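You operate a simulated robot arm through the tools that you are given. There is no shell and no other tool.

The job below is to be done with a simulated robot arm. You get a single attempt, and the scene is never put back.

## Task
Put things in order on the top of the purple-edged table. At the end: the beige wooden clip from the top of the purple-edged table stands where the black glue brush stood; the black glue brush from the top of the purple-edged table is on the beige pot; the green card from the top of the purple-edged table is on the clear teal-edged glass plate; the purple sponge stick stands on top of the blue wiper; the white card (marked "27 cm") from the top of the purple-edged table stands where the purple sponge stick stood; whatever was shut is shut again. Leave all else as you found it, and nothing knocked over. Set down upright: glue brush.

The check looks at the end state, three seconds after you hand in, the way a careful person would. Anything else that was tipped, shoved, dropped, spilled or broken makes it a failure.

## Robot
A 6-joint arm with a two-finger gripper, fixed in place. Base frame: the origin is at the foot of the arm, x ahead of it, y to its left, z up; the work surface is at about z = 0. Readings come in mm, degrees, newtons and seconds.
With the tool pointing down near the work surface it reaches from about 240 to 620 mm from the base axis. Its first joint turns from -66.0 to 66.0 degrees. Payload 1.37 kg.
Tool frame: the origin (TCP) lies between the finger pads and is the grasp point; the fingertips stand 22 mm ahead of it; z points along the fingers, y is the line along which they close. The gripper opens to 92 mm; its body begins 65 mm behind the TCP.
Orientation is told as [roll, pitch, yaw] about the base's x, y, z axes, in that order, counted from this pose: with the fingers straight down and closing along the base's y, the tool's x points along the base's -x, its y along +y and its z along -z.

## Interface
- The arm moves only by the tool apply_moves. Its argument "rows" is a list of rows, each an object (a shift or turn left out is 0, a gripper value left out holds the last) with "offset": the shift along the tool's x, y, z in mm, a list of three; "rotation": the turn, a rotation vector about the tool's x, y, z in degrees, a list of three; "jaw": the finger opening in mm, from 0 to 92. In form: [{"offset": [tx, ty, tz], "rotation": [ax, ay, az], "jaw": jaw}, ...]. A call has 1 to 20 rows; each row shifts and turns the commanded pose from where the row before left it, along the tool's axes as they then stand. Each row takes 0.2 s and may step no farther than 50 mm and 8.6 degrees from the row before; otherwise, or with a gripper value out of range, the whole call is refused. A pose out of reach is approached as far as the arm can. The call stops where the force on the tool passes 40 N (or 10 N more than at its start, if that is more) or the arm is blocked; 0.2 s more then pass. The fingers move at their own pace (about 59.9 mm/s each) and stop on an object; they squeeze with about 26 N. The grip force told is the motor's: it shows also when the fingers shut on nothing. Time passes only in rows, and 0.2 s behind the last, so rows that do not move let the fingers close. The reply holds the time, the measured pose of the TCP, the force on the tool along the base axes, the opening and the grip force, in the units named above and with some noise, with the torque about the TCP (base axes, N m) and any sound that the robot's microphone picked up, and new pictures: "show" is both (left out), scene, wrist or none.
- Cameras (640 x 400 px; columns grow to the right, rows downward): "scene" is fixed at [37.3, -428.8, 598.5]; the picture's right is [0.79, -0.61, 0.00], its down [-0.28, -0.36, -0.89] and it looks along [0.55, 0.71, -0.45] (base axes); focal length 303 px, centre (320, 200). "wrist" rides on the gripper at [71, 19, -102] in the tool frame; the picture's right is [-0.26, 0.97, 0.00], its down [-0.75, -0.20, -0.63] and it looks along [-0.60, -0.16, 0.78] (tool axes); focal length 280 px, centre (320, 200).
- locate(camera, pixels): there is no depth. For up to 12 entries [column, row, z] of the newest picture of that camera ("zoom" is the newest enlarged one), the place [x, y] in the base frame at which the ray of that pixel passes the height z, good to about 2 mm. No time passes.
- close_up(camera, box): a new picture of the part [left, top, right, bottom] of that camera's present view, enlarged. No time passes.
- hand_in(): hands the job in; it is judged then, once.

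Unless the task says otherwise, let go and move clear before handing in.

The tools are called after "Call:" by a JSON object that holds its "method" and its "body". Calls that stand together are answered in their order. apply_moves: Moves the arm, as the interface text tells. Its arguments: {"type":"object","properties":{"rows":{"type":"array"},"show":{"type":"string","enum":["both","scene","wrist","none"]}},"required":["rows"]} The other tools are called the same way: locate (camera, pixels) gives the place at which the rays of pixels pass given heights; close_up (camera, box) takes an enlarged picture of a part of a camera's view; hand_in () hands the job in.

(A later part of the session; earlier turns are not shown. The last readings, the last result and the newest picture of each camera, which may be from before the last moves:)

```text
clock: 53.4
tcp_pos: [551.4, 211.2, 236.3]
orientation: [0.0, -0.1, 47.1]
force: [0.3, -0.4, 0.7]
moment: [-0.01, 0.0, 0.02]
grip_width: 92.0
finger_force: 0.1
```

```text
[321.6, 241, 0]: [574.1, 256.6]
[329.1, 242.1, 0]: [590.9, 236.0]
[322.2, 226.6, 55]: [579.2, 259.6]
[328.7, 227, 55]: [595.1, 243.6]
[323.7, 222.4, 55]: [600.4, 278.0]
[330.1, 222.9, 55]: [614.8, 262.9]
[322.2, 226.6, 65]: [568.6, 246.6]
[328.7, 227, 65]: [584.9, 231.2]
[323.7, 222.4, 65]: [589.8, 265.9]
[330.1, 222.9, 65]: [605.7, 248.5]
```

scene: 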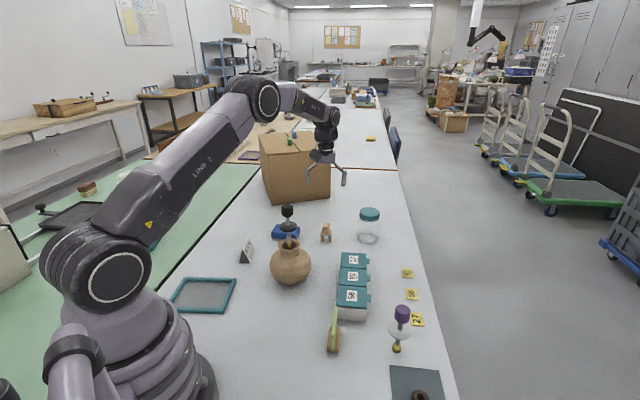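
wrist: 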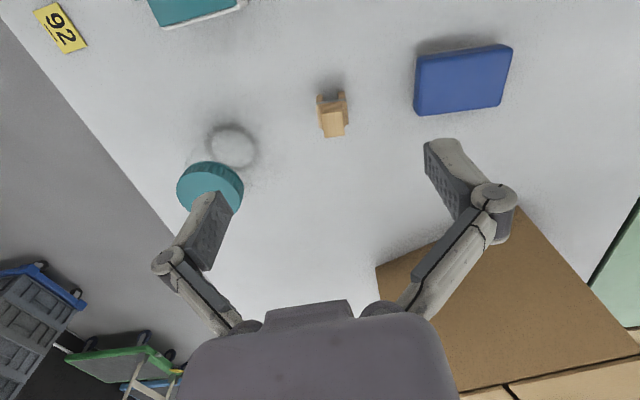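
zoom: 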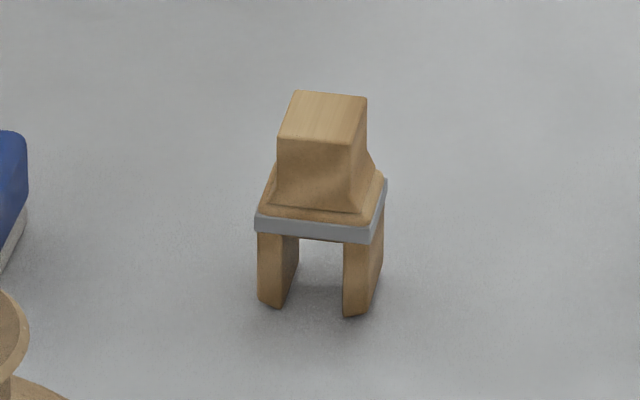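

The block top is at z≈65 with its centre at (585.6,247.9) and a 22×27 mm face, at yaw ≈44.3°. I'll trim yaw and tilt the fingers 15° outward, which keeps the arm away from its reach limit, then approach to a pre-grasp pose.

Call:
{"method": "apply_moves", "body": {"rows": [{"rotation": [0, 0, 2.8]}, {"rotation": [0, -7.5, 0]}, {"rotation": [0, -7.5, 0]}, {}], "show": "wrist"}}

```text
clock: 54.4
tcp_pos: [552.1, 211.8, 236.9]
orientation: [0.0, -15.1, 44.2]
force: [-0.1, -0.1, 0.3]
moment: [0.0, 0.02, -0.03]
grip_width: 92.3
finger_force: 0.0
```

wrist: 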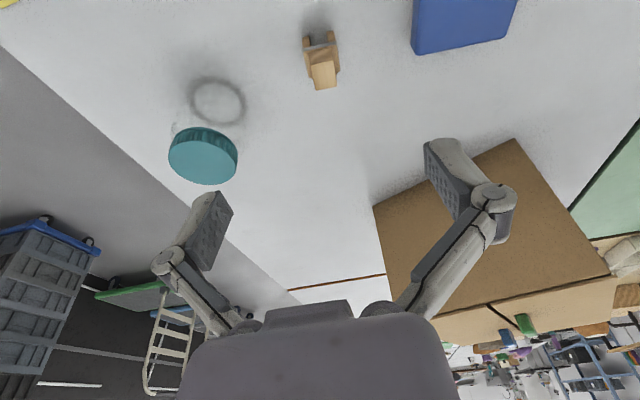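

The tilt is 15°. I'll narrow the jaws to 60 mm and descend along the tool axis to 60 mm short of the grasp point.

Call:
{"method": "apply_moves", "body": {"rows": [{"offset": [-0.9, 0.9, 39.9], "jaw": 60}, {"offset": [-0.9, 0.9, 39.9]}, {"offset": [-0.9, 0.8, 39.9]}, {}], "show": "both"}}

Call:
{"method": "close_up", "body": {"camera": "wrist", "box": [270, 60, 370, 160]}}

```text
clock: 55.4
tcp_pos: [576.0, 237.4, 122.2]
orientation: [0.0, -15.1, 44.2]
force: [0.0, 0.1, 0.0]
moment: [-0.03, 0.0, -0.02]
grip_width: 60.1
finger_force: 0.1
```

scene: 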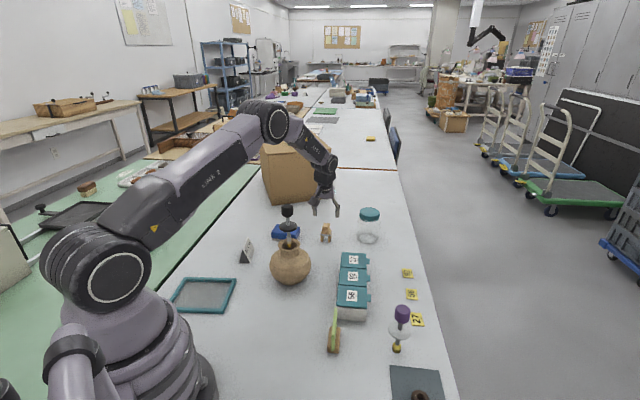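
wrist: 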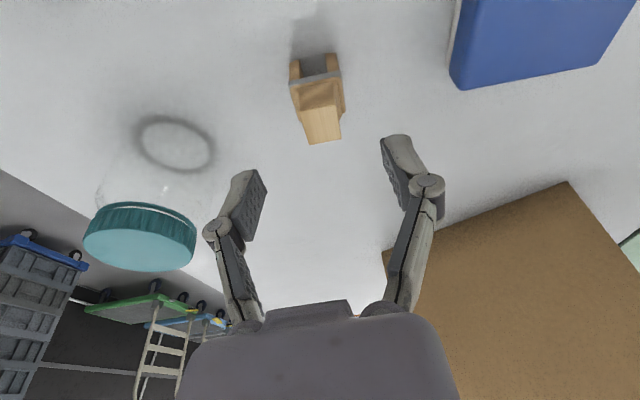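

```text
4.00 times, centred on (320, 110) of wrist
```

zoom: 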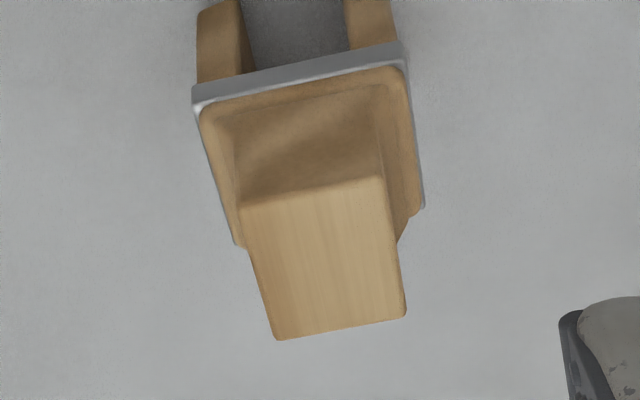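

The block top face is at about (299–342,105–145) in the wrist view. I'll locate its four corners for a precise final offset.

Call:
{"method": "locate", "body": {"camera": "wrist", "pixels": [[300, 111.2, 65], [336.2, 105, 65], [309.5, 145, 65], [341.7, 138.7, 65]]}}

```text
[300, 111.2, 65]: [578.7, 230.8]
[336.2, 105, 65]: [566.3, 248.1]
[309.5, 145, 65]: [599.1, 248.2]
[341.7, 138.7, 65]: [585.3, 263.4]
```

The refined block centre is (583,247.7) with yaw ≈40.5°. I'll trim yaw about the vertical, shift slightly, and descend to the grasp height.

Call:
{"method": "apply_moves", "body": {"rows": [{"offset": [3.3, 2.4, 0], "rotation": [0.91, 0, 3.38]}, {"offset": [0, 0, 30]}, {"offset": [0, 0, 20]}, {"offset": [0, 0, 10]}, {}], "show": "both"}}

Call:
{"method": "close_up", "body": {"camera": "wrist", "box": [230, 90, 410, 250]}}

Call:
{"method": "close_up", "body": {"camera": "scene", "box": [302, 190, 350, 250]}}

```text
clock: 56.6
tcp_pos: [582.1, 245.7, 63.2]
orientation: [0.0, -15.1, 40.7]
force: [-0.7, 1.0, 0.4]
moment: [0.0, -0.03, -0.01]
grip_width: 60.0
finger_force: 0.0
```

scene: 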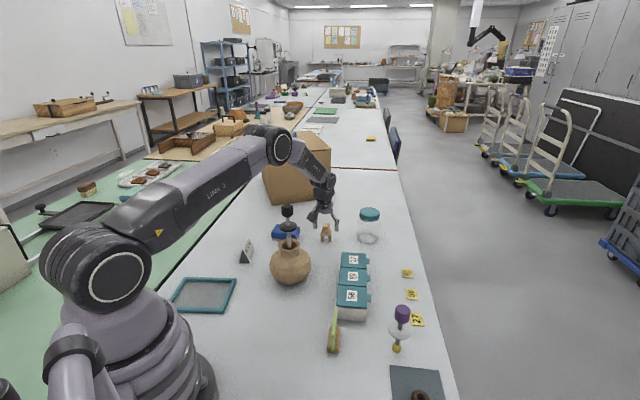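
wrist: 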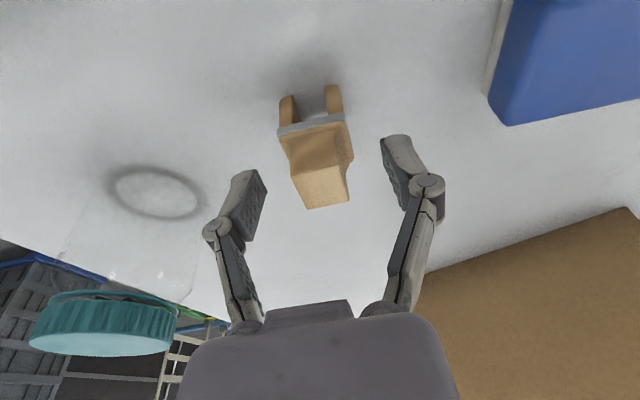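

```text
2.50 times, centred on (320, 170) of wrist
```

zoom: 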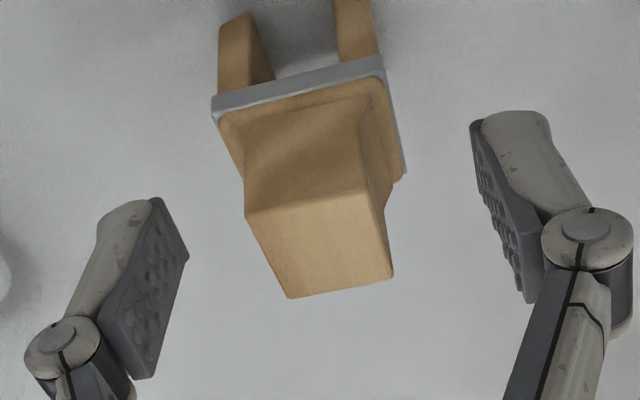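

```text
6.67 times, centred on (326, 220) of scene
```

zoom: 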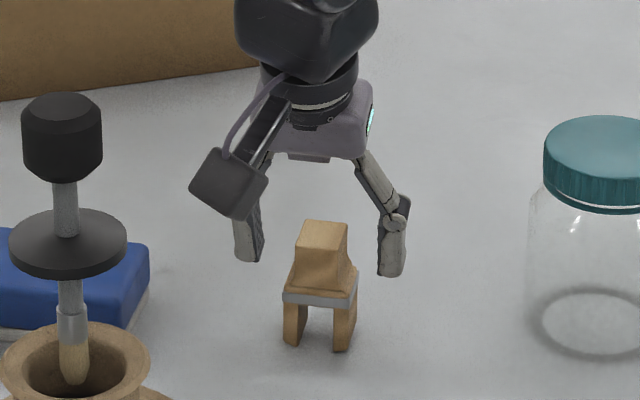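

The block is centred between the pads, and the closing line is parallel to its faces. I'll close on the block.

Call:
{"method": "apply_moves", "body": {"rows": [{"jaw": 34}, {"jaw": 26}, {"jaw": 18}, {"jaw": 14}, {}], "show": "wrist"}}

Call:
{"method": "close_up", "body": {"camera": "wrist", "box": [230, 70, 410, 250]}}

```text
clock: 57.8
tcp_pos: [581.5, 246.2, 63.5]
orientation: [0.1, -15.0, 40.7]
force: [-0.1, 0.0, 0.3]
moment: [0.01, -0.01, 0.0]
grip_width: 20.7
finger_force: 26.5
```

wrist: 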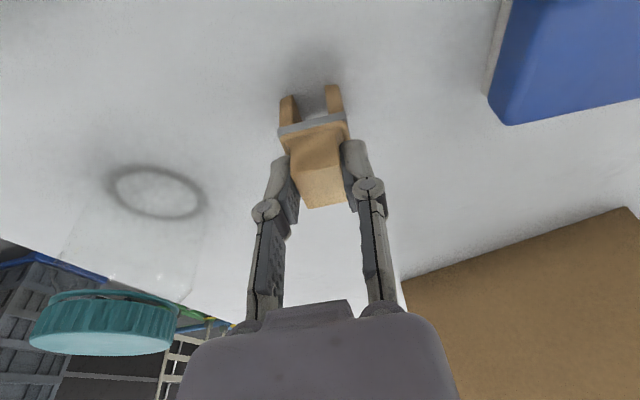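

```text
2.22 times, centred on (320, 160) of wrist
```

zoom: 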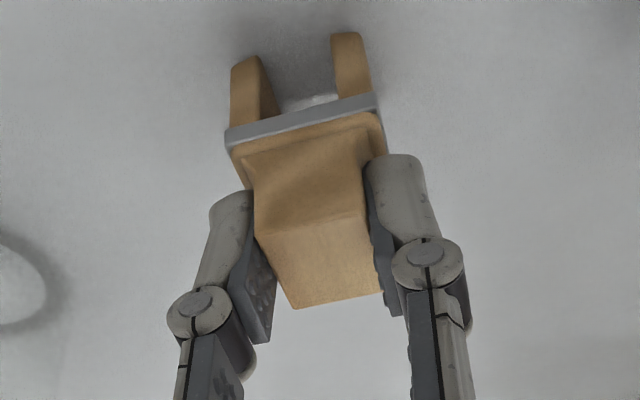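

The clip is gripped at 20.7 mm. I'll lift it vertically about 86 mm and translate to above where the brush stood, (400.7,489), keeping the orientation.

Call:
{"method": "apply_moves", "body": {"rows": [{"offset": [-2.6, 0, -9.7]}, {"offset": [-9.8, 0, -36.7]}, {"offset": [-9.8, 0, -36.7]}, {}], "show": "both"}}

```text
clock: 58.8
tcp_pos: [582.6, 246.4, 149.0]
orientation: [0.0, -14.9, 40.6]
force: [-0.8, 0.3, 0.6]
moment: [-0.01, -0.02, -0.01]
grip_width: 20.7
finger_force: 26.1
```

scene: 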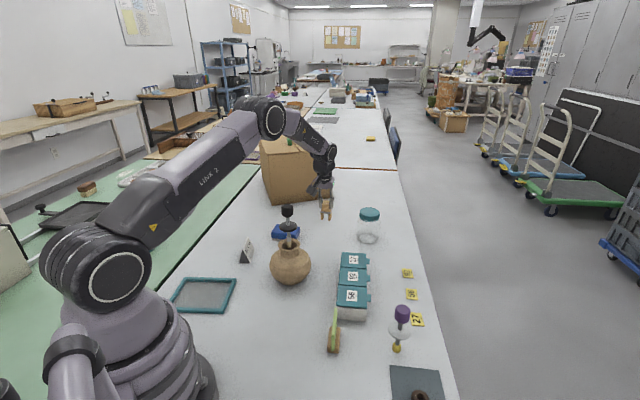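
wrist: 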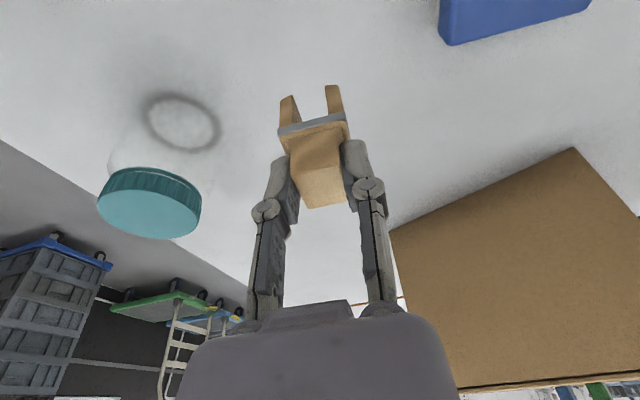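

The clip hangs straight in the grip. I'll translate to above the target spot.

Call:
{"method": "apply_moves", "body": {"rows": [{"offset": [-2.5, 43.2, 0.7]}, {"offset": [-2.5, 43.2, 0.7]}, {"offset": [-2.5, 43.2, 0.7]}, {"offset": [-2.5, 43.2, 0.7]}, {"offset": [-2.5, 43.2, 0.7]}, {"offset": [-2.5, 43.2, 0.7]}, {"offset": [-2.5, 43.2, 0.7]}, {}], "show": "both"}}

```text
clock: 60.6
tcp_pos: [398.6, 487.5, 149.8]
orientation: [-0.1, -15.1, 40.7]
force: [0.1, -0.1, -0.4]
moment: [0.02, -0.02, 0.04]
grip_width: 20.9
finger_force: 26.1
```

scene: 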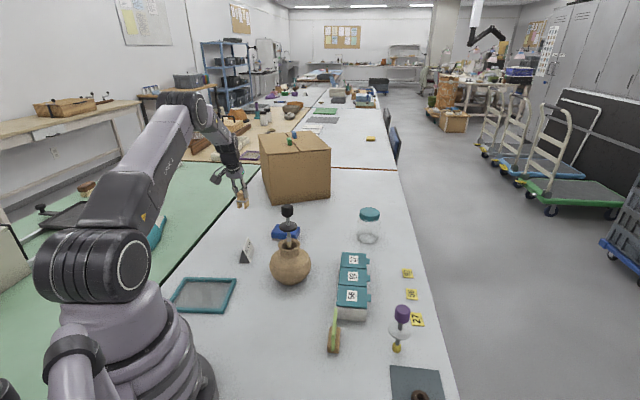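
wrist: 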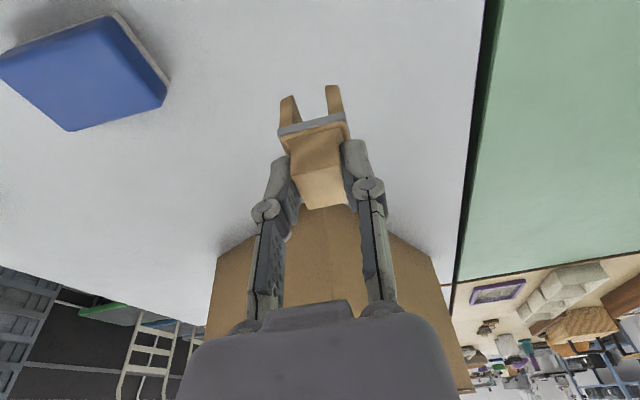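

The clip is above the spot, at (398.6,487.5). I'll lower vertically to about 10 mm above the table, then ease down to contact.

Call:
{"method": "apply_moves", "body": {"rows": [{"offset": [9.7, 0, 36.2]}, {"offset": [9.7, 0, 36.2]}, {}], "show": "none"}}

Call:
{"method": "apply_moves", "body": {"rows": [{"offset": [1.3, 0, 4.8]}, {"offset": [0.8, 0, 2.9]}, {}], "show": "scene"}}

Call:
{"method": "close_up", "body": {"camera": "scene", "box": [222, 190, 270, 240]}}

```text
clock: 61.4
tcp_pos: [398.9, 487.3, 73.5]
orientation: [-0.1, -15.0, 40.7]
force: [0.5, -0.3, -0.2]
moment: [-0.03, 0.02, 0.01]
grip_width: 20.6
finger_force: 25.9
```

```text
clock: 62.2
tcp_pos: [398.2, 487.4, 65.4]
orientation: [0.0, -15.0, 40.7]
force: [-0.5, 0.2, -0.5]
moment: [-0.04, -0.02, -0.03]
grip_width: 20.9
finger_force: 25.8
```

scene: 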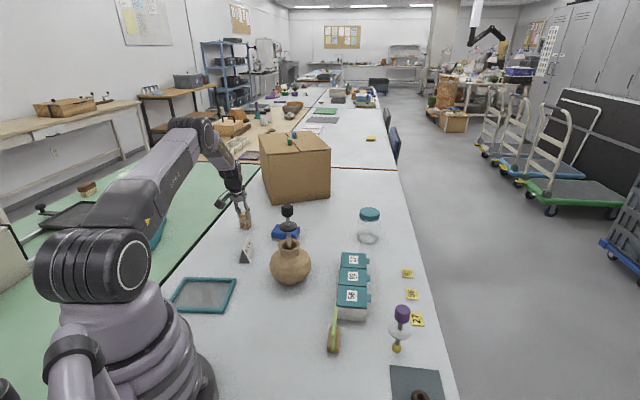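

```text
8.00 times, centred on (246, 215) of scene
```

zoom: 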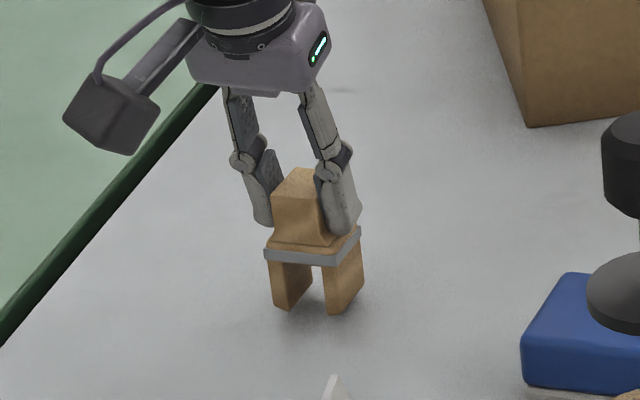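

The legs are about 2 mm above the table and the position matches the old brush foot (246,229). I'll ease down to contact.

Call:
{"method": "apply_moves", "body": {"rows": [{"offset": [0.26, 0, 0.97]}, {}], "show": "none"}}

Call:
{"method": "apply_moves", "body": {"rows": [{"offset": [0.2, 0, 0.75]}, {}], "show": "none"}}

Call:
{"method": "apply_moves", "body": {"rows": [{"offset": [0.15, 0, 0.5]}, {}], "show": "none"}}

```text
clock: 62.8
tcp_pos: [398.1, 488.8, 64.3]
orientation: [0.0, -14.9, 40.8]
force: [-0.4, 0.5, -0.3]
moment: [-0.01, 0.01, -0.01]
grip_width: 20.8
finger_force: 25.7
```

```text
clock: 63.4
tcp_pos: [399.3, 486.4, 63.4]
orientation: [0.0, -15.0, 40.6]
force: [0.1, 0.0, -0.8]
moment: [0.0, 0.0, 0.01]
grip_width: 20.8
finger_force: 26.1
```

```text
clock: 64.0
tcp_pos: [398.0, 487.1, 62.7]
orientation: [0.0, -15.0, 40.8]
force: [-1.1, -0.6, -0.8]
moment: [0.0, -0.01, -0.02]
grip_width: 20.8
finger_force: 25.6
```

Call:
{"method": "apply_moves", "body": {"rows": [{"offset": [0.15, 0, 0.5]}, {}], "show": "none"}}

Call:
{"method": "apply_moves", "body": {"rows": [{"offset": [0.15, 0, 0.5]}, {}], "show": "none"}}

Call:
{"method": "close_up", "body": {"camera": "scene", "box": [234, 215, 258, 235]}}

```text
clock: 64.6
tcp_pos: [399.4, 488.3, 62.1]
orientation: [0.0, -15.2, 40.7]
force: [-0.7, -1.9, 4.1]
moment: [-0.08, 0.0, 0.04]
grip_width: 20.9
finger_force: 26.4
```

```text
clock: 65.2
tcp_pos: [398.7, 488.7, 63.4]
orientation: [0.0, -15.1, 40.7]
force: [-2.4, -2.3, 9.6]
moment: [-0.1, 0.12, -0.01]
grip_width: 20.9
finger_force: 26.3
```

```text
16.00 times, centred on (246, 225) of scene
```

zoom: 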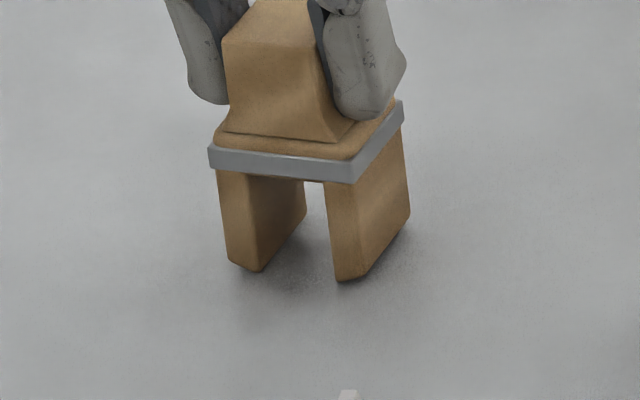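

Contact is confirmed at 9.6 N. I'll compare the clip's base centre with the original brush foot in the same camera before releasing.

Call:
{"method": "locate", "body": {"camera": "scene", "pixels": [[241.3, 229.2, 0], [247.9, 230, 0], [251.6, 226.2, 0], [245.1, 225.9, 0], [246.4, 227.8, 0], [246.1, 229.3, 0]]}}

```text
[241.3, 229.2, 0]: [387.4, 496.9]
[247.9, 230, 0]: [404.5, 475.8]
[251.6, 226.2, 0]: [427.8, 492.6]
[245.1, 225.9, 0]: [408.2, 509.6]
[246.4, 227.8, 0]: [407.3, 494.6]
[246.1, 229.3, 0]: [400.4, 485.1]
```

The scene suggests the clip sits a few mm outward of the brush's old foot, while TCP readings say about 3 mm. I'll lift slightly, shift (−3.5,−5), and set it down again to split the difference.

Call:
{"method": "apply_moves", "body": {"rows": [{"offset": [-1.3, 0, -4.8]}, {"offset": [5.7, -1.5, -1.5]}, {"offset": [0.9, 0, 3.4]}, {}], "show": "none"}}

Call:
{"method": "apply_moves", "body": {"rows": [{"offset": [0.2, 0, 0.7]}, {}], "show": "none"}}

Call:
{"method": "apply_moves", "body": {"rows": [{"offset": [0.15, 0, 0.5]}, {}], "show": "none"}}

```text
clock: 66.2
tcp_pos: [395.8, 483.2, 62.9]
orientation: [0.1, -15.0, 40.7]
force: [0.6, -0.2, 0.3]
moment: [-0.01, 0.04, 0.02]
grip_width: 20.8
finger_force: 25.9
```

```text
clock: 66.8
tcp_pos: [395.3, 482.7, 63.2]
orientation: [-0.1, -15.1, 40.7]
force: [1.0, -0.3, 3.1]
moment: [-0.05, -0.02, 0.01]
grip_width: 21.0
finger_force: 25.8
```

```text
clock: 67.4
tcp_pos: [395.6, 483.3, 62.9]
orientation: [-0.1, -15.2, 40.7]
force: [-1.3, -2.5, 9.2]
moment: [-0.14, 0.09, 0.01]
grip_width: 20.8
finger_force: 26.0
```

It is in contact at about 9 N. I'll open gently and check that the clip stands.

Call:
{"method": "apply_moves", "body": {"rows": [{"jaw": 24}, {"jaw": 34}, {"jaw": 50}, {}], "show": "wrist"}}

Call:
{"method": "close_up", "body": {"camera": "scene", "box": [234, 215, 258, 235]}}

```text
clock: 68.4
tcp_pos: [394.6, 483.3, 62.7]
orientation: [-0.1, -15.0, 40.7]
force: [0.3, 0.7, -0.7]
moment: [0.01, 0.0, 0.0]
grip_width: 49.9
finger_force: 0.0
```

wrist: 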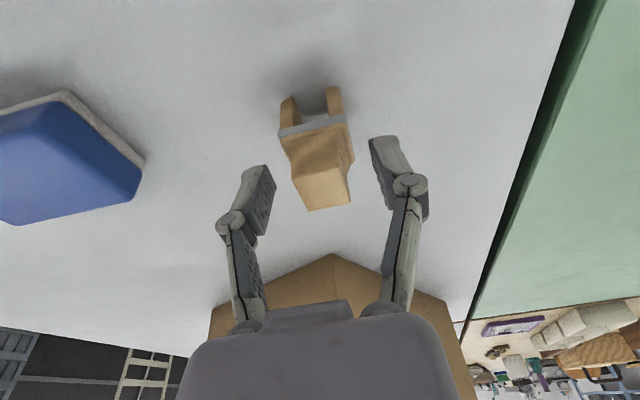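

```text
16.00 times, centred on (246, 225) of scene
```

zoom: 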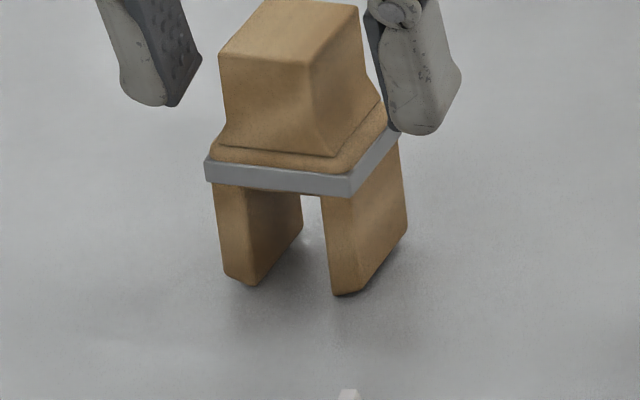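

The clip stands where the brush stood (base centre (246.3,228.7) against (246.1,229.3) before). I'll back off along the tool axis, straighten the tool, and check.

Call:
{"method": "apply_moves", "body": {"rows": [{"offset": [0, 0, -25]}, {"offset": [0, 0, -40]}, {"offset": [0, 0, -30]}, {"rotation": [0, 7.5, 0]}, {"rotation": [0, 7.5, 0]}, {"rotation": [0, 0, 8.5]}, {"rotation": [0, 0, 8.5]}, {"rotation": [0, 0, 8.5]}, {"rotation": [0, 0, 8.5]}, {"rotation": [0, 0, 6.7]}, {}], "show": "both"}}

```text
clock: 70.8
tcp_pos: [376.6, 466.9, 153.3]
orientation: [0.0, 0.0, -0.1]
force: [0.7, -0.4, 0.2]
moment: [0.02, 0.04, -0.03]
grip_width: 50.1
finger_force: 0.1
```

scene: 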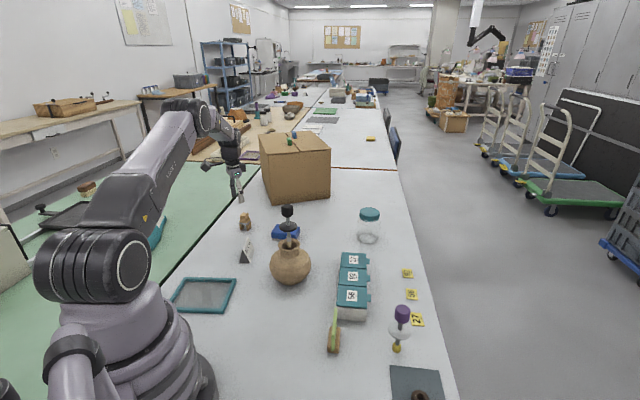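
wrist: 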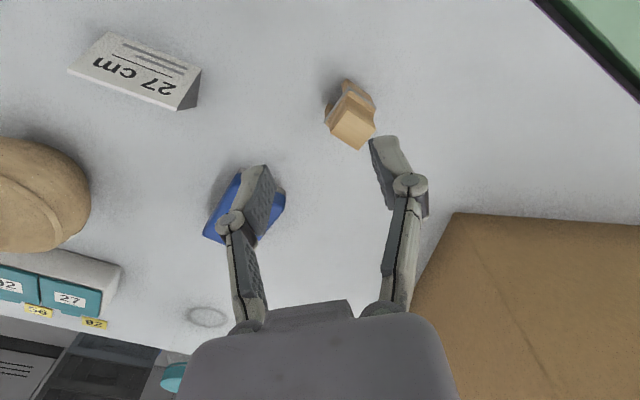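

The clip stands freely. Now I'll travel to the purple stick, rising and moving inward first so the hand passes well clear of the pot and brush.

Call:
{"method": "apply_moves", "body": {"rows": [{"offset": [12.8, -27.8, -29.5]}, {"offset": [12.8, -27.8, -29.5]}, {"offset": [12.8, -27.8, -29.5]}, {"offset": [12.8, -27.8, -29.5]}, {"offset": [12.8, -27.8, -29.5]}, {"offset": [12.8, -27.8, -29.5]}, {"offset": [0, -46.7, 0], "jaw": 92}, {"offset": [0, -46.7, 0]}, {"offset": [0, -46.7, 0]}, {"offset": [0, -46.7, 0]}, {"offset": [0, -46.7, 0]}, {"offset": [0, -46.7, 0]}, {"offset": [-20, -34, 6]}, {"offset": [-20, -34, 6]}, {"offset": [-20, -34, 6]}, {"offset": [-20, -30, 6]}, {}], "show": "both"}}

```text
clock: 74.4
tcp_pos: [379.0, -112.2, 306.1]
orientation: [0.0, 0.0, 0.0]
force: [0.8, -0.1, 0.4]
moment: [0.0, 0.01, -0.01]
grip_width: 91.9
finger_force: 0.1
```

scene: 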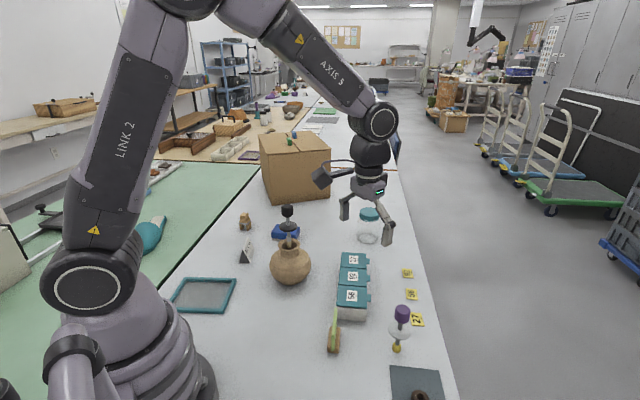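
wrist: 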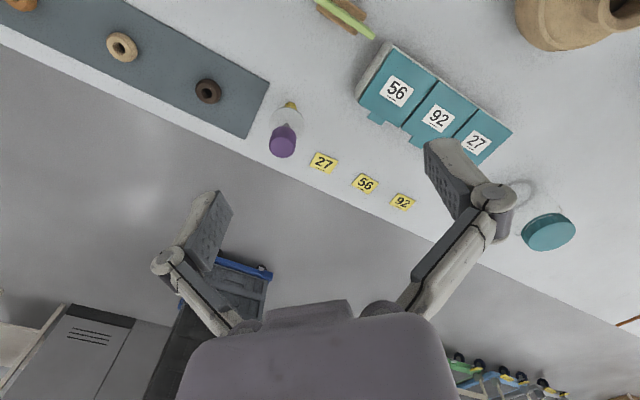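

The brush still stands at (288,212). The stick's knob is at (282,140) in the wrist view; I'll zoom and locate it.

Call:
{"method": "close_up", "body": {"camera": "wrist", "box": [240, 80, 336, 180]}}

Call:
{"method": "close_up", "body": {"camera": "scene", "box": [376, 300, 424, 360]}}

Call:
{"method": "locate", "body": {"camera": "wrist", "pixels": [[283, 148, 125], [283, 148, 120], [285, 118, 60], [290, 105, 5]]}}

```text
4.00 times, centred on (288, 130) of wrist
```

zoom: 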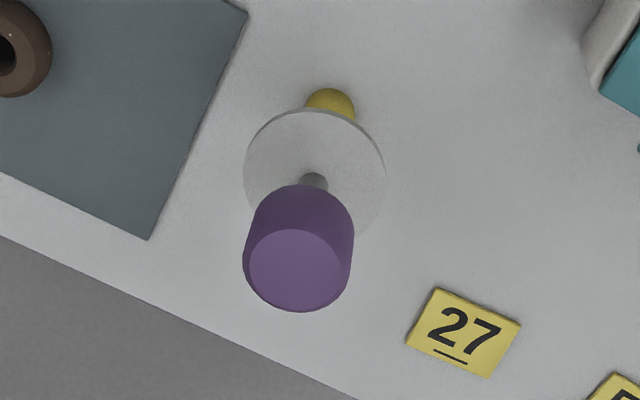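

```text
6.67 times, centred on (400, 330) of scene
```

zoom: 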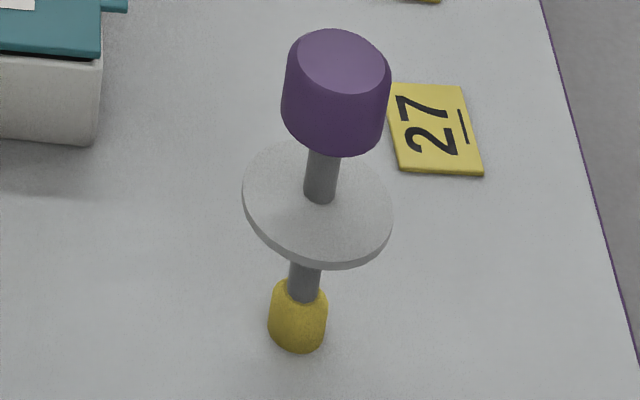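

```text
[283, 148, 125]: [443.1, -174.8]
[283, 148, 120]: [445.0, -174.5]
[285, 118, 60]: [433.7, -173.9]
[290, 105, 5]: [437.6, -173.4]
```

The stick's knob top locates at about (443,−176) with its top near z≈125. I'll move above it and re-centre.

Call:
{"method": "apply_moves", "body": {"rows": [{"offset": [-21.3, -21, 32]}, {"offset": [-21.3, -21, 32]}, {"offset": [-21.3, -21, 32]}, {}], "show": "wrist"}}

Call:
{"method": "close_up", "body": {"camera": "wrist", "box": [270, 40, 370, 150]}}

```text
clock: 75.4
tcp_pos: [444.0, -176.9, 209.7]
orientation: [0.0, -0.1, -0.1]
force: [0.4, 0.5, 0.2]
moment: [0.0, 0.01, -0.03]
grip_width: 92.3
finger_force: 0.1
```

wrist: 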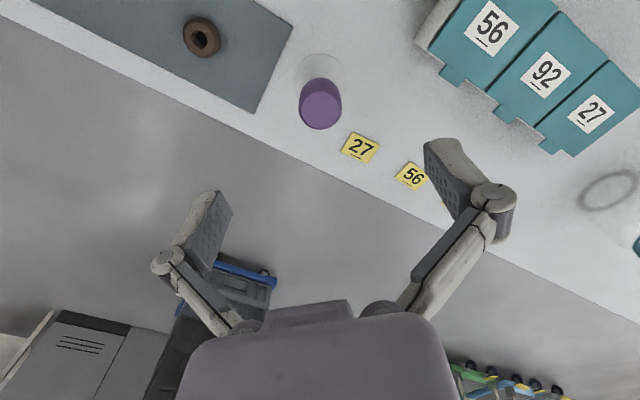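

```text
3.64 times, centred on (320, 95) of wrist
```

zoom: 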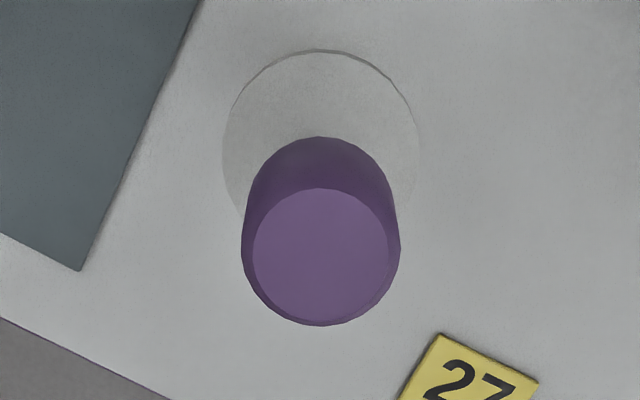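

The knob top at (320,110) is exactly on the tool axis. I'll descend to TCP z≈112 and check before closing.

Call:
{"method": "apply_moves", "body": {"rows": [{"offset": [0, 0, 35]}, {"offset": [0, 0, 35]}, {"offset": [0, 0, 18]}, {"offset": [0, 0, 9.5]}, {}], "show": "wrist"}}

Call:
{"method": "close_up", "body": {"camera": "wrist", "box": [250, 80, 390, 240]}}

```text
clock: 76.6
tcp_pos: [443.8, -176.2, 113.9]
orientation: [0.0, -0.1, 0.0]
force: [0.7, 0.4, -0.1]
moment: [-0.04, 0.0, -0.03]
grip_width: 92.0
finger_force: 0.1
```

wrist: 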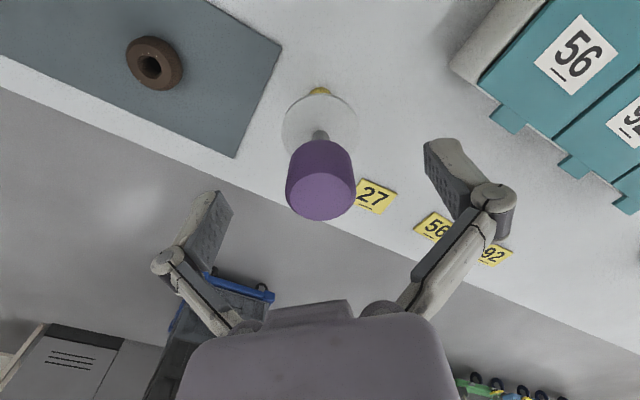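

```text
2.50 times, centred on (320, 160) of wrist
```

zoom: 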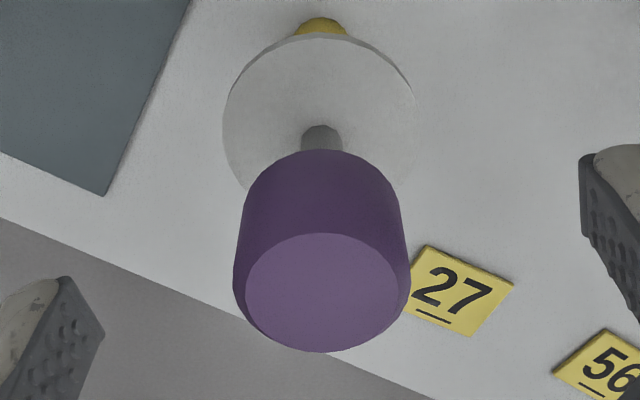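

The knob is centred at col 320. I'll close on it.

Call:
{"method": "apply_moves", "body": {"rows": [{"jaw": 42}, {"jaw": 36}, {"jaw": 26}, {"jaw": 20}, {}, {}], "show": "wrist"}}

Call:
{"method": "close_up", "body": {"camera": "wrist", "box": [250, 80, 390, 240]}}

```text
clock: 78.0
tcp_pos: [443.5, -175.2, 114.8]
orientation: [0.0, -0.2, 0.0]
force: [0.7, -1.2, 1.2]
moment: [0.04, 0.03, -0.03]
grip_width: 29.1
finger_force: 26.1
```

wrist: 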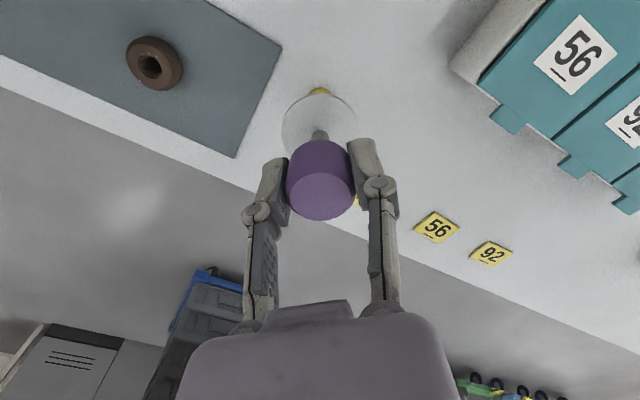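

```text
2.50 times, centred on (320, 160) of wrist
```

zoom: 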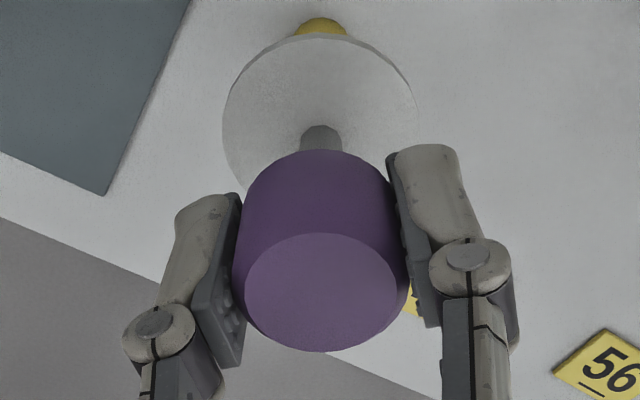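

The stick is gripped at 29.1 mm at (443.5,−176). I'll lift it straight up and carry it along x≈475, well clear of the pot and brush, to a view position near the wiper.

Call:
{"method": "apply_moves", "body": {"rows": [{"offset": [0, 0, -15]}, {"offset": [0, 0, -40]}, {"offset": [0, 0, -45]}, {"offset": [0, 0, -45]}, {"offset": [0, 0, -11]}, {}], "show": "both"}}

```text
clock: 79.4
tcp_pos: [444.1, -175.7, 271.4]
orientation: [0.0, 0.0, 0.1]
force: [0.2, -0.3, -1.1]
moment: [0.01, -0.02, 0.04]
grip_width: 29.8
finger_force: 26.5
```

scene: 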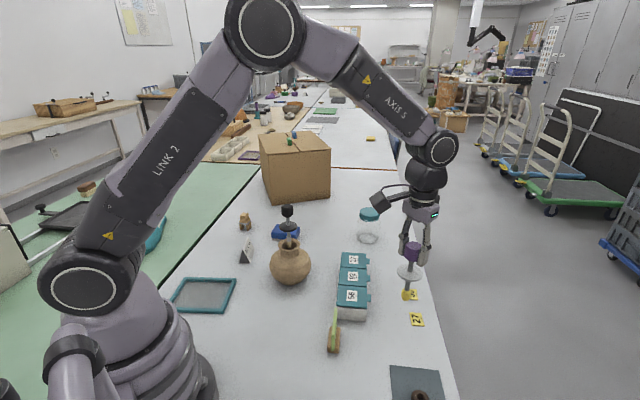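
wrist: 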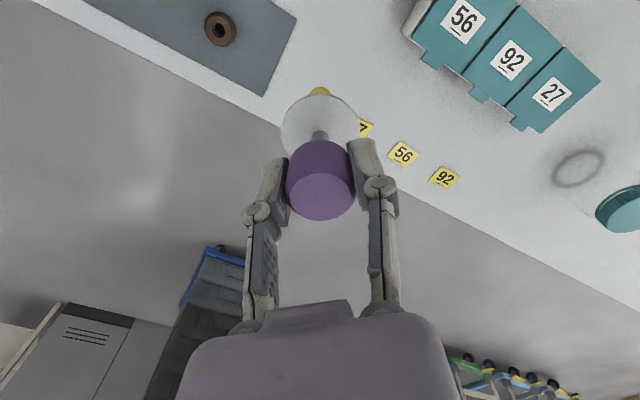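

The stick hangs straight. I'll carry it across now.

Call:
{"method": "apply_moves", "body": {"rows": [{"offset": [-7.9, 44, 0]}, {"offset": [-7.9, 44, 0]}, {"offset": [-7.9, 44, 0]}, {"offset": [-7.9, 44, 0]}, {"offset": [0, 46, 0]}, {"offset": [0, 46, 0]}, {"offset": [0, 46, 0]}, {"offset": [0, 46, 0]}, {"offset": [0, 40, 0]}, {"offset": [15, 20, 0]}, {"offset": [15, 20, 0]}, {}], "show": "both"}}

```text
clock: 82.0
tcp_pos: [443.7, 267.1, 269.6]
orientation: [0.1, 0.0, 0.0]
force: [0.5, 0.3, 0.3]
moment: [0.03, 0.01, 0.0]
grip_width: 29.2
finger_force: 26.2
```

scene: 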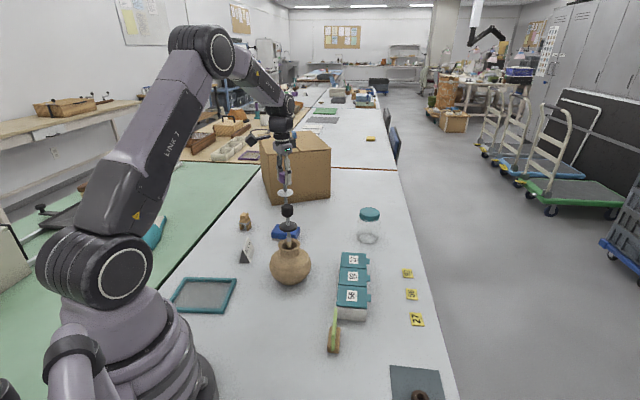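
wrist: 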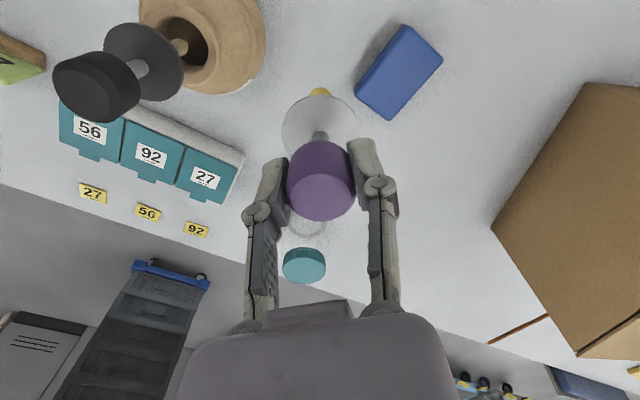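

The wiper is at (398,72) and unobstructed. I'll zoom and locate its top corners; the brush on the pot is still upright.

Call:
{"method": "close_up", "body": {"camera": "wrist", "box": [350, 15, 446, 125]}}

Call:
{"method": "close_up", "body": {"camera": "scene", "box": [262, 215, 310, 245]}}

```text
3.64 times, centred on (398, 70) of wrist
```

zoom: 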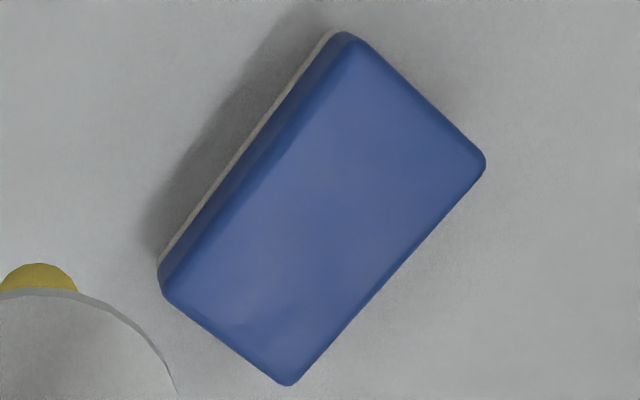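

```text
13.33 times, centred on (286, 230) of scene
```

zoom: 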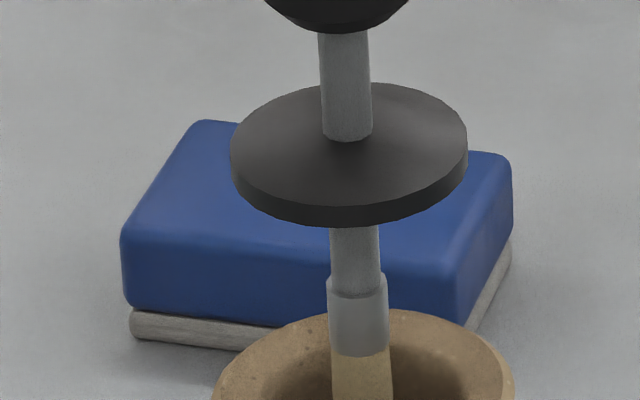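

Locating the wiper's top corners at z≈30 to get its centre.

Call:
{"method": "locate", "body": {"camera": "wrist", "pixels": [[409, 27.4, 30], [442, 59, 30], [389.8, 119.5, 30], [357.3, 97.5, 30], [399, 76, 30], [403, 23.5, 8], [354, 87, 8]]}}

Call:
{"method": "locate", "body": {"camera": "scene", "pixels": [[277, 221.7, 30], [299.7, 224.2, 30], [296, 236.5, 30], [271.4, 231.5, 30], [272, 237.5, 0], [297, 237.4, 5]]}}

```text
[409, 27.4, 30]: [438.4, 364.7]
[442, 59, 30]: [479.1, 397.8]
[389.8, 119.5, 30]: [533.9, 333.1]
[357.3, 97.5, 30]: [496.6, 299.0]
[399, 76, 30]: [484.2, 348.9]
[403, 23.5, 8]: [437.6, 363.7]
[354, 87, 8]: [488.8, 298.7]
```

```text
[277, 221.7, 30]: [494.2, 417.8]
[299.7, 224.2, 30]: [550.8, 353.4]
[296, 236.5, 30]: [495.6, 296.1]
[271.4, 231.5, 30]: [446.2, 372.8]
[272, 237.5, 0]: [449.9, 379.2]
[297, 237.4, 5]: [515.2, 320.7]
```

The wiper's top is about 85×52 mm, centred near (484,348). I'll move over its centre at TCP z≈200 (stick foot about 50 mm above it) and check alignment.

Call:
{"method": "apply_moves", "body": {"rows": [{"offset": [-13.4, 27, 20]}, {"offset": [-13.4, 27, 20]}, {"offset": [-13.4, 27, 20]}, {"offset": [0, 0, 15]}, {}], "show": "both"}}

Call:
{"method": "close_up", "body": {"camera": "scene", "box": [258, 165, 322, 245]}}

Call:
{"method": "close_up", "body": {"camera": "wrist", "box": [240, 20, 400, 120]}}

```text
clock: 83.2
tcp_pos: [485.2, 346.0, 193.9]
orientation: [0.0, 0.0, 0.1]
force: [1.8, 0.2, -0.4]
moment: [0.02, 0.01, 0.03]
grip_width: 28.9
finger_force: 26.0
```

scene: 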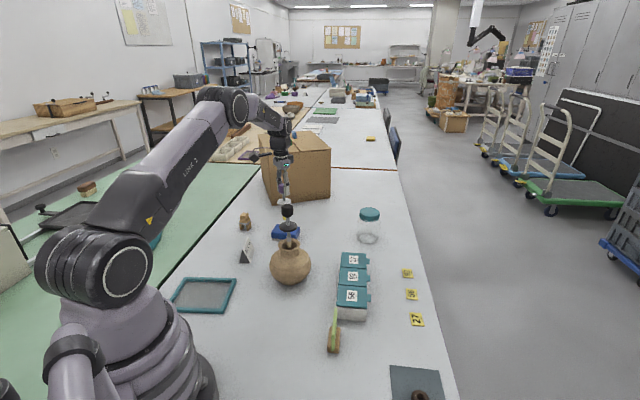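
wrist: 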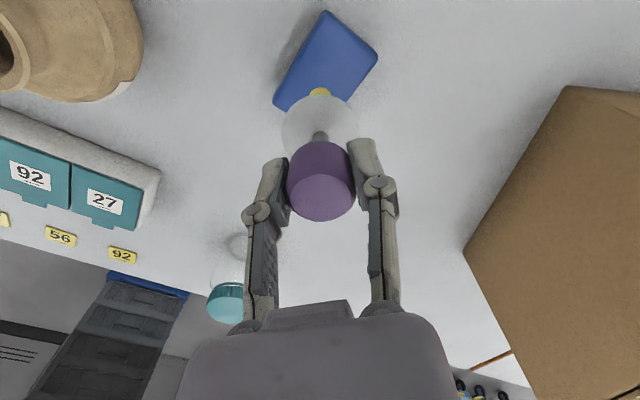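

```text
5.00 times, centred on (290, 205) of scene
```

zoom: 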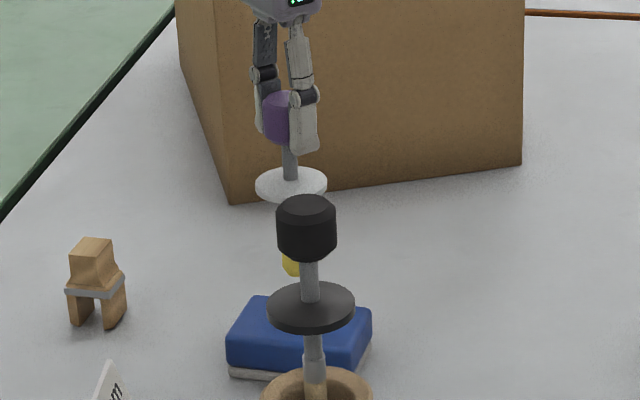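

```text
4.00 times, centred on (320, 70) of wrist
```

zoom: 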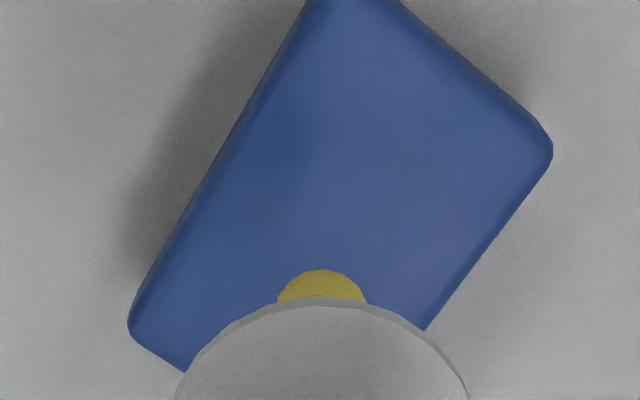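

The tool axis at the wiper's top depth projects to (320,78), and the wiper's diagonal midpoint is near (325,79). I'll locate the corners to refine.

Call:
{"method": "locate", "body": {"camera": "wrist", "pixels": [[274, 99.5, 30], [376, 57, 30], [325, 78.5, 30], [326, 12, 30], [320, 78.4, 30]]}}

```text
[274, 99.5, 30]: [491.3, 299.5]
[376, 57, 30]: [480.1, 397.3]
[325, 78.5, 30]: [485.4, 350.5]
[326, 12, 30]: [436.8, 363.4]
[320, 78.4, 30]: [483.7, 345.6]
```

The wiper centre is about (487,348.5). I'll shift (+1.5,+2.5), lower to foot about 8 mm above, then feel down.

Call:
{"method": "apply_moves", "body": {"rows": [{"offset": [-1.5, 2.5, 15]}, {"offset": [0, 0, 15]}, {"offset": [0, 0, 8]}, {}], "show": "none"}}

Call:
{"method": "apply_moves", "body": {"rows": [{"offset": [0, 0, 1.5]}, {"offset": [0, 0, 1.5]}, {}], "show": "none"}}

Call:
{"method": "apply_moves", "body": {"rows": [{"offset": [0, 0, 1.5]}, {}], "show": "none"}}

Call:
{"method": "apply_moves", "body": {"rows": [{"offset": [0, 0, 1]}, {}], "show": "wrist"}}

```text
clock: 84.2
tcp_pos: [486.6, 350.0, 157.0]
orientation: [0.0, 0.0, 0.0]
force: [-0.3, -0.2, -0.1]
moment: [-0.03, 0.01, -0.01]
grip_width: 29.1
finger_force: 25.8
```

```text
clock: 85.0
tcp_pos: [486.4, 349.7, 154.2]
orientation: [0.0, 0.0, 0.0]
force: [-0.1, 0.2, 0.2]
moment: [-0.02, 0.0, -0.02]
grip_width: 29.4
finger_force: 25.7
```

```text
clock: 85.6
tcp_pos: [485.7, 348.1, 151.5]
orientation: [0.0, 0.0, 0.0]
force: [-0.1, 0.2, -0.2]
moment: [-0.02, -0.04, 0.0]
grip_width: 29.4
finger_force: 25.8
```

```text
clock: 86.2
tcp_pos: [487.7, 348.3, 149.8]
orientation: [0.0, 0.0, -0.1]
force: [-0.5, -1.5, 0.0]
moment: [-0.03, -0.01, 0.0]
grip_width: 29.4
finger_force: 25.9
```

wrist: 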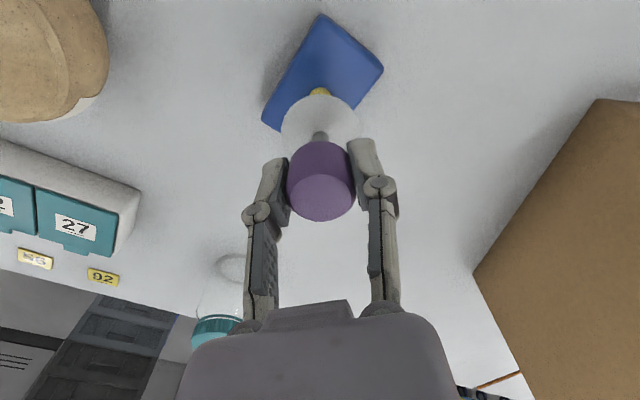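

The foot at (320,92) is centred on the wiper. I'll continue in 1 mm steps until contact.

Call:
{"method": "apply_moves", "body": {"rows": [{"offset": [0, 0, 1]}, {}], "show": "none"}}

Call:
{"method": "apply_moves", "body": {"rows": [{"offset": [0, 0, 1]}, {}], "show": "none"}}

Call:
{"method": "apply_moves", "body": {"rows": [{"offset": [0, 0, 1]}, {}], "show": "none"}}

Call:
{"method": "apply_moves", "body": {"rows": [{"offset": [0, 0, 0.7]}, {}], "show": "none"}}

```text
clock: 86.8
tcp_pos: [487.0, 348.9, 151.3]
orientation: [0.1, 0.0, 0.0]
force: [-0.6, -0.1, -0.4]
moment: [0.01, -0.01, 0.0]
grip_width: 29.2
finger_force: 26.3
```

```text
clock: 87.4
tcp_pos: [487.3, 347.9, 148.6]
orientation: [0.0, 0.0, 0.0]
force: [0.5, -0.7, -0.7]
moment: [0.01, -0.01, -0.02]
grip_width: 29.1
finger_force: 26.2
```

```text
clock: 88.0
tcp_pos: [486.0, 348.7, 147.8]
orientation: [0.0, -0.1, 0.1]
force: [-0.6, 0.1, 1.4]
moment: [0.02, 0.07, -0.02]
grip_width: 29.3
finger_force: 26.2
```

```text
clock: 88.6
tcp_pos: [487.0, 347.8, 148.4]
orientation: [-0.1, -0.1, 0.0]
force: [-2.0, -0.7, 7.3]
moment: [-0.01, 0.19, 0.0]
grip_width: 29.3
finger_force: 25.8
```

Light contact at 7.3 N with TCP z≈148. I'll check the stick's verticality before opening.

Call:
{"method": "close_up", "body": {"camera": "scene", "box": [268, 180, 308, 240]}}

Call:
{"method": "close_up", "body": {"camera": "wrist", "box": [250, 60, 390, 230]}}

```text
6.67 times, centred on (288, 210) of scene
```

zoom: 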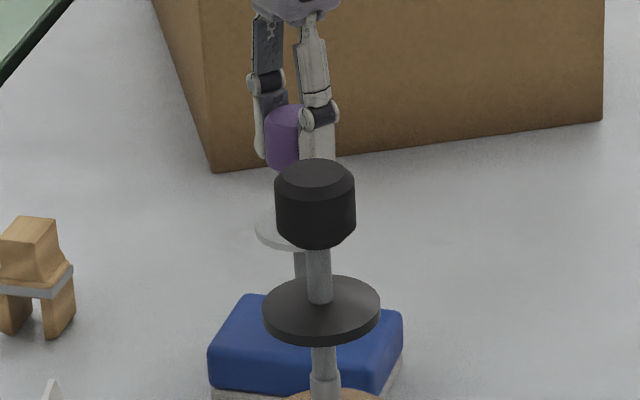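

```text
2.35 times, centred on (320, 145) of wrist
```

zoom: 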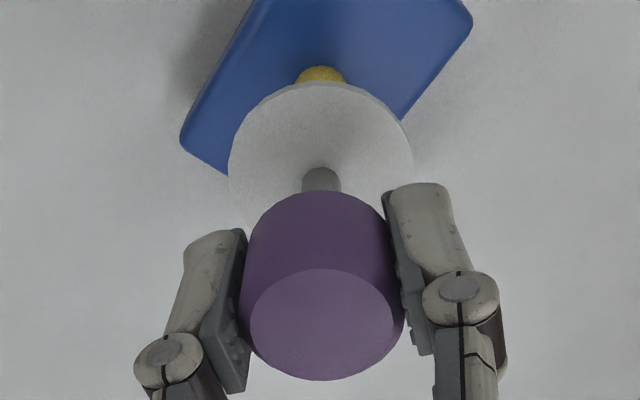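

The stick is straight (foot, shaft and knob all at col ≈320.5). With a 20 mm foot it is stable, so I'll open slightly and check, then open fully.

Call:
{"method": "apply_moves", "body": {"rows": [{"jaw": 31}, {"jaw": 33}, {}, {}], "show": "wrist"}}

Call:
{"method": "close_up", "body": {"camera": "wrist", "box": [250, 60, 390, 230]}}

```text
clock: 89.6
tcp_pos: [487.5, 348.7, 149.4]
orientation: [0.0, -0.1, 0.0]
force: [0.1, -0.8, -0.1]
moment: [0.02, 0.03, 0.03]
grip_width: 32.8
finger_force: 0.1
```

wrist: 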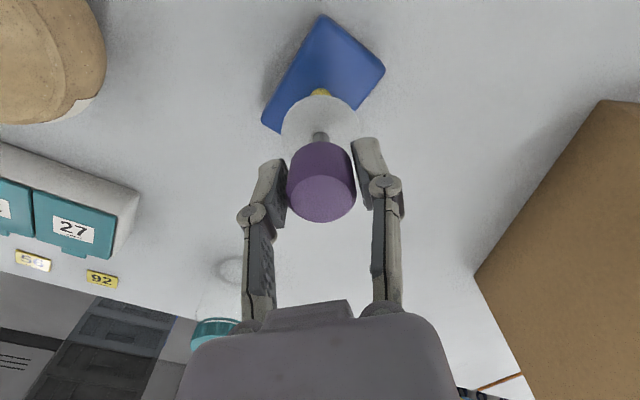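

```text
2.35 times, centred on (320, 145) of wrist
```

zoom: 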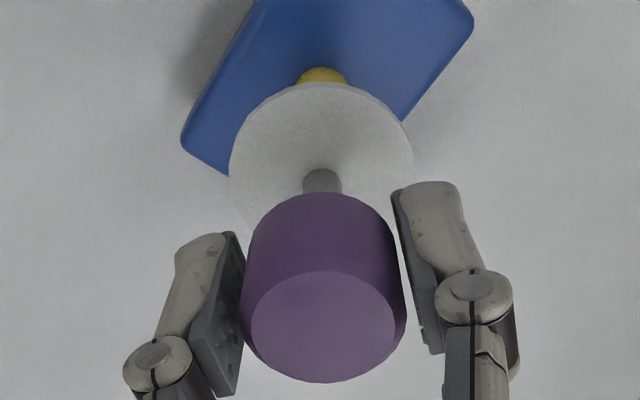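

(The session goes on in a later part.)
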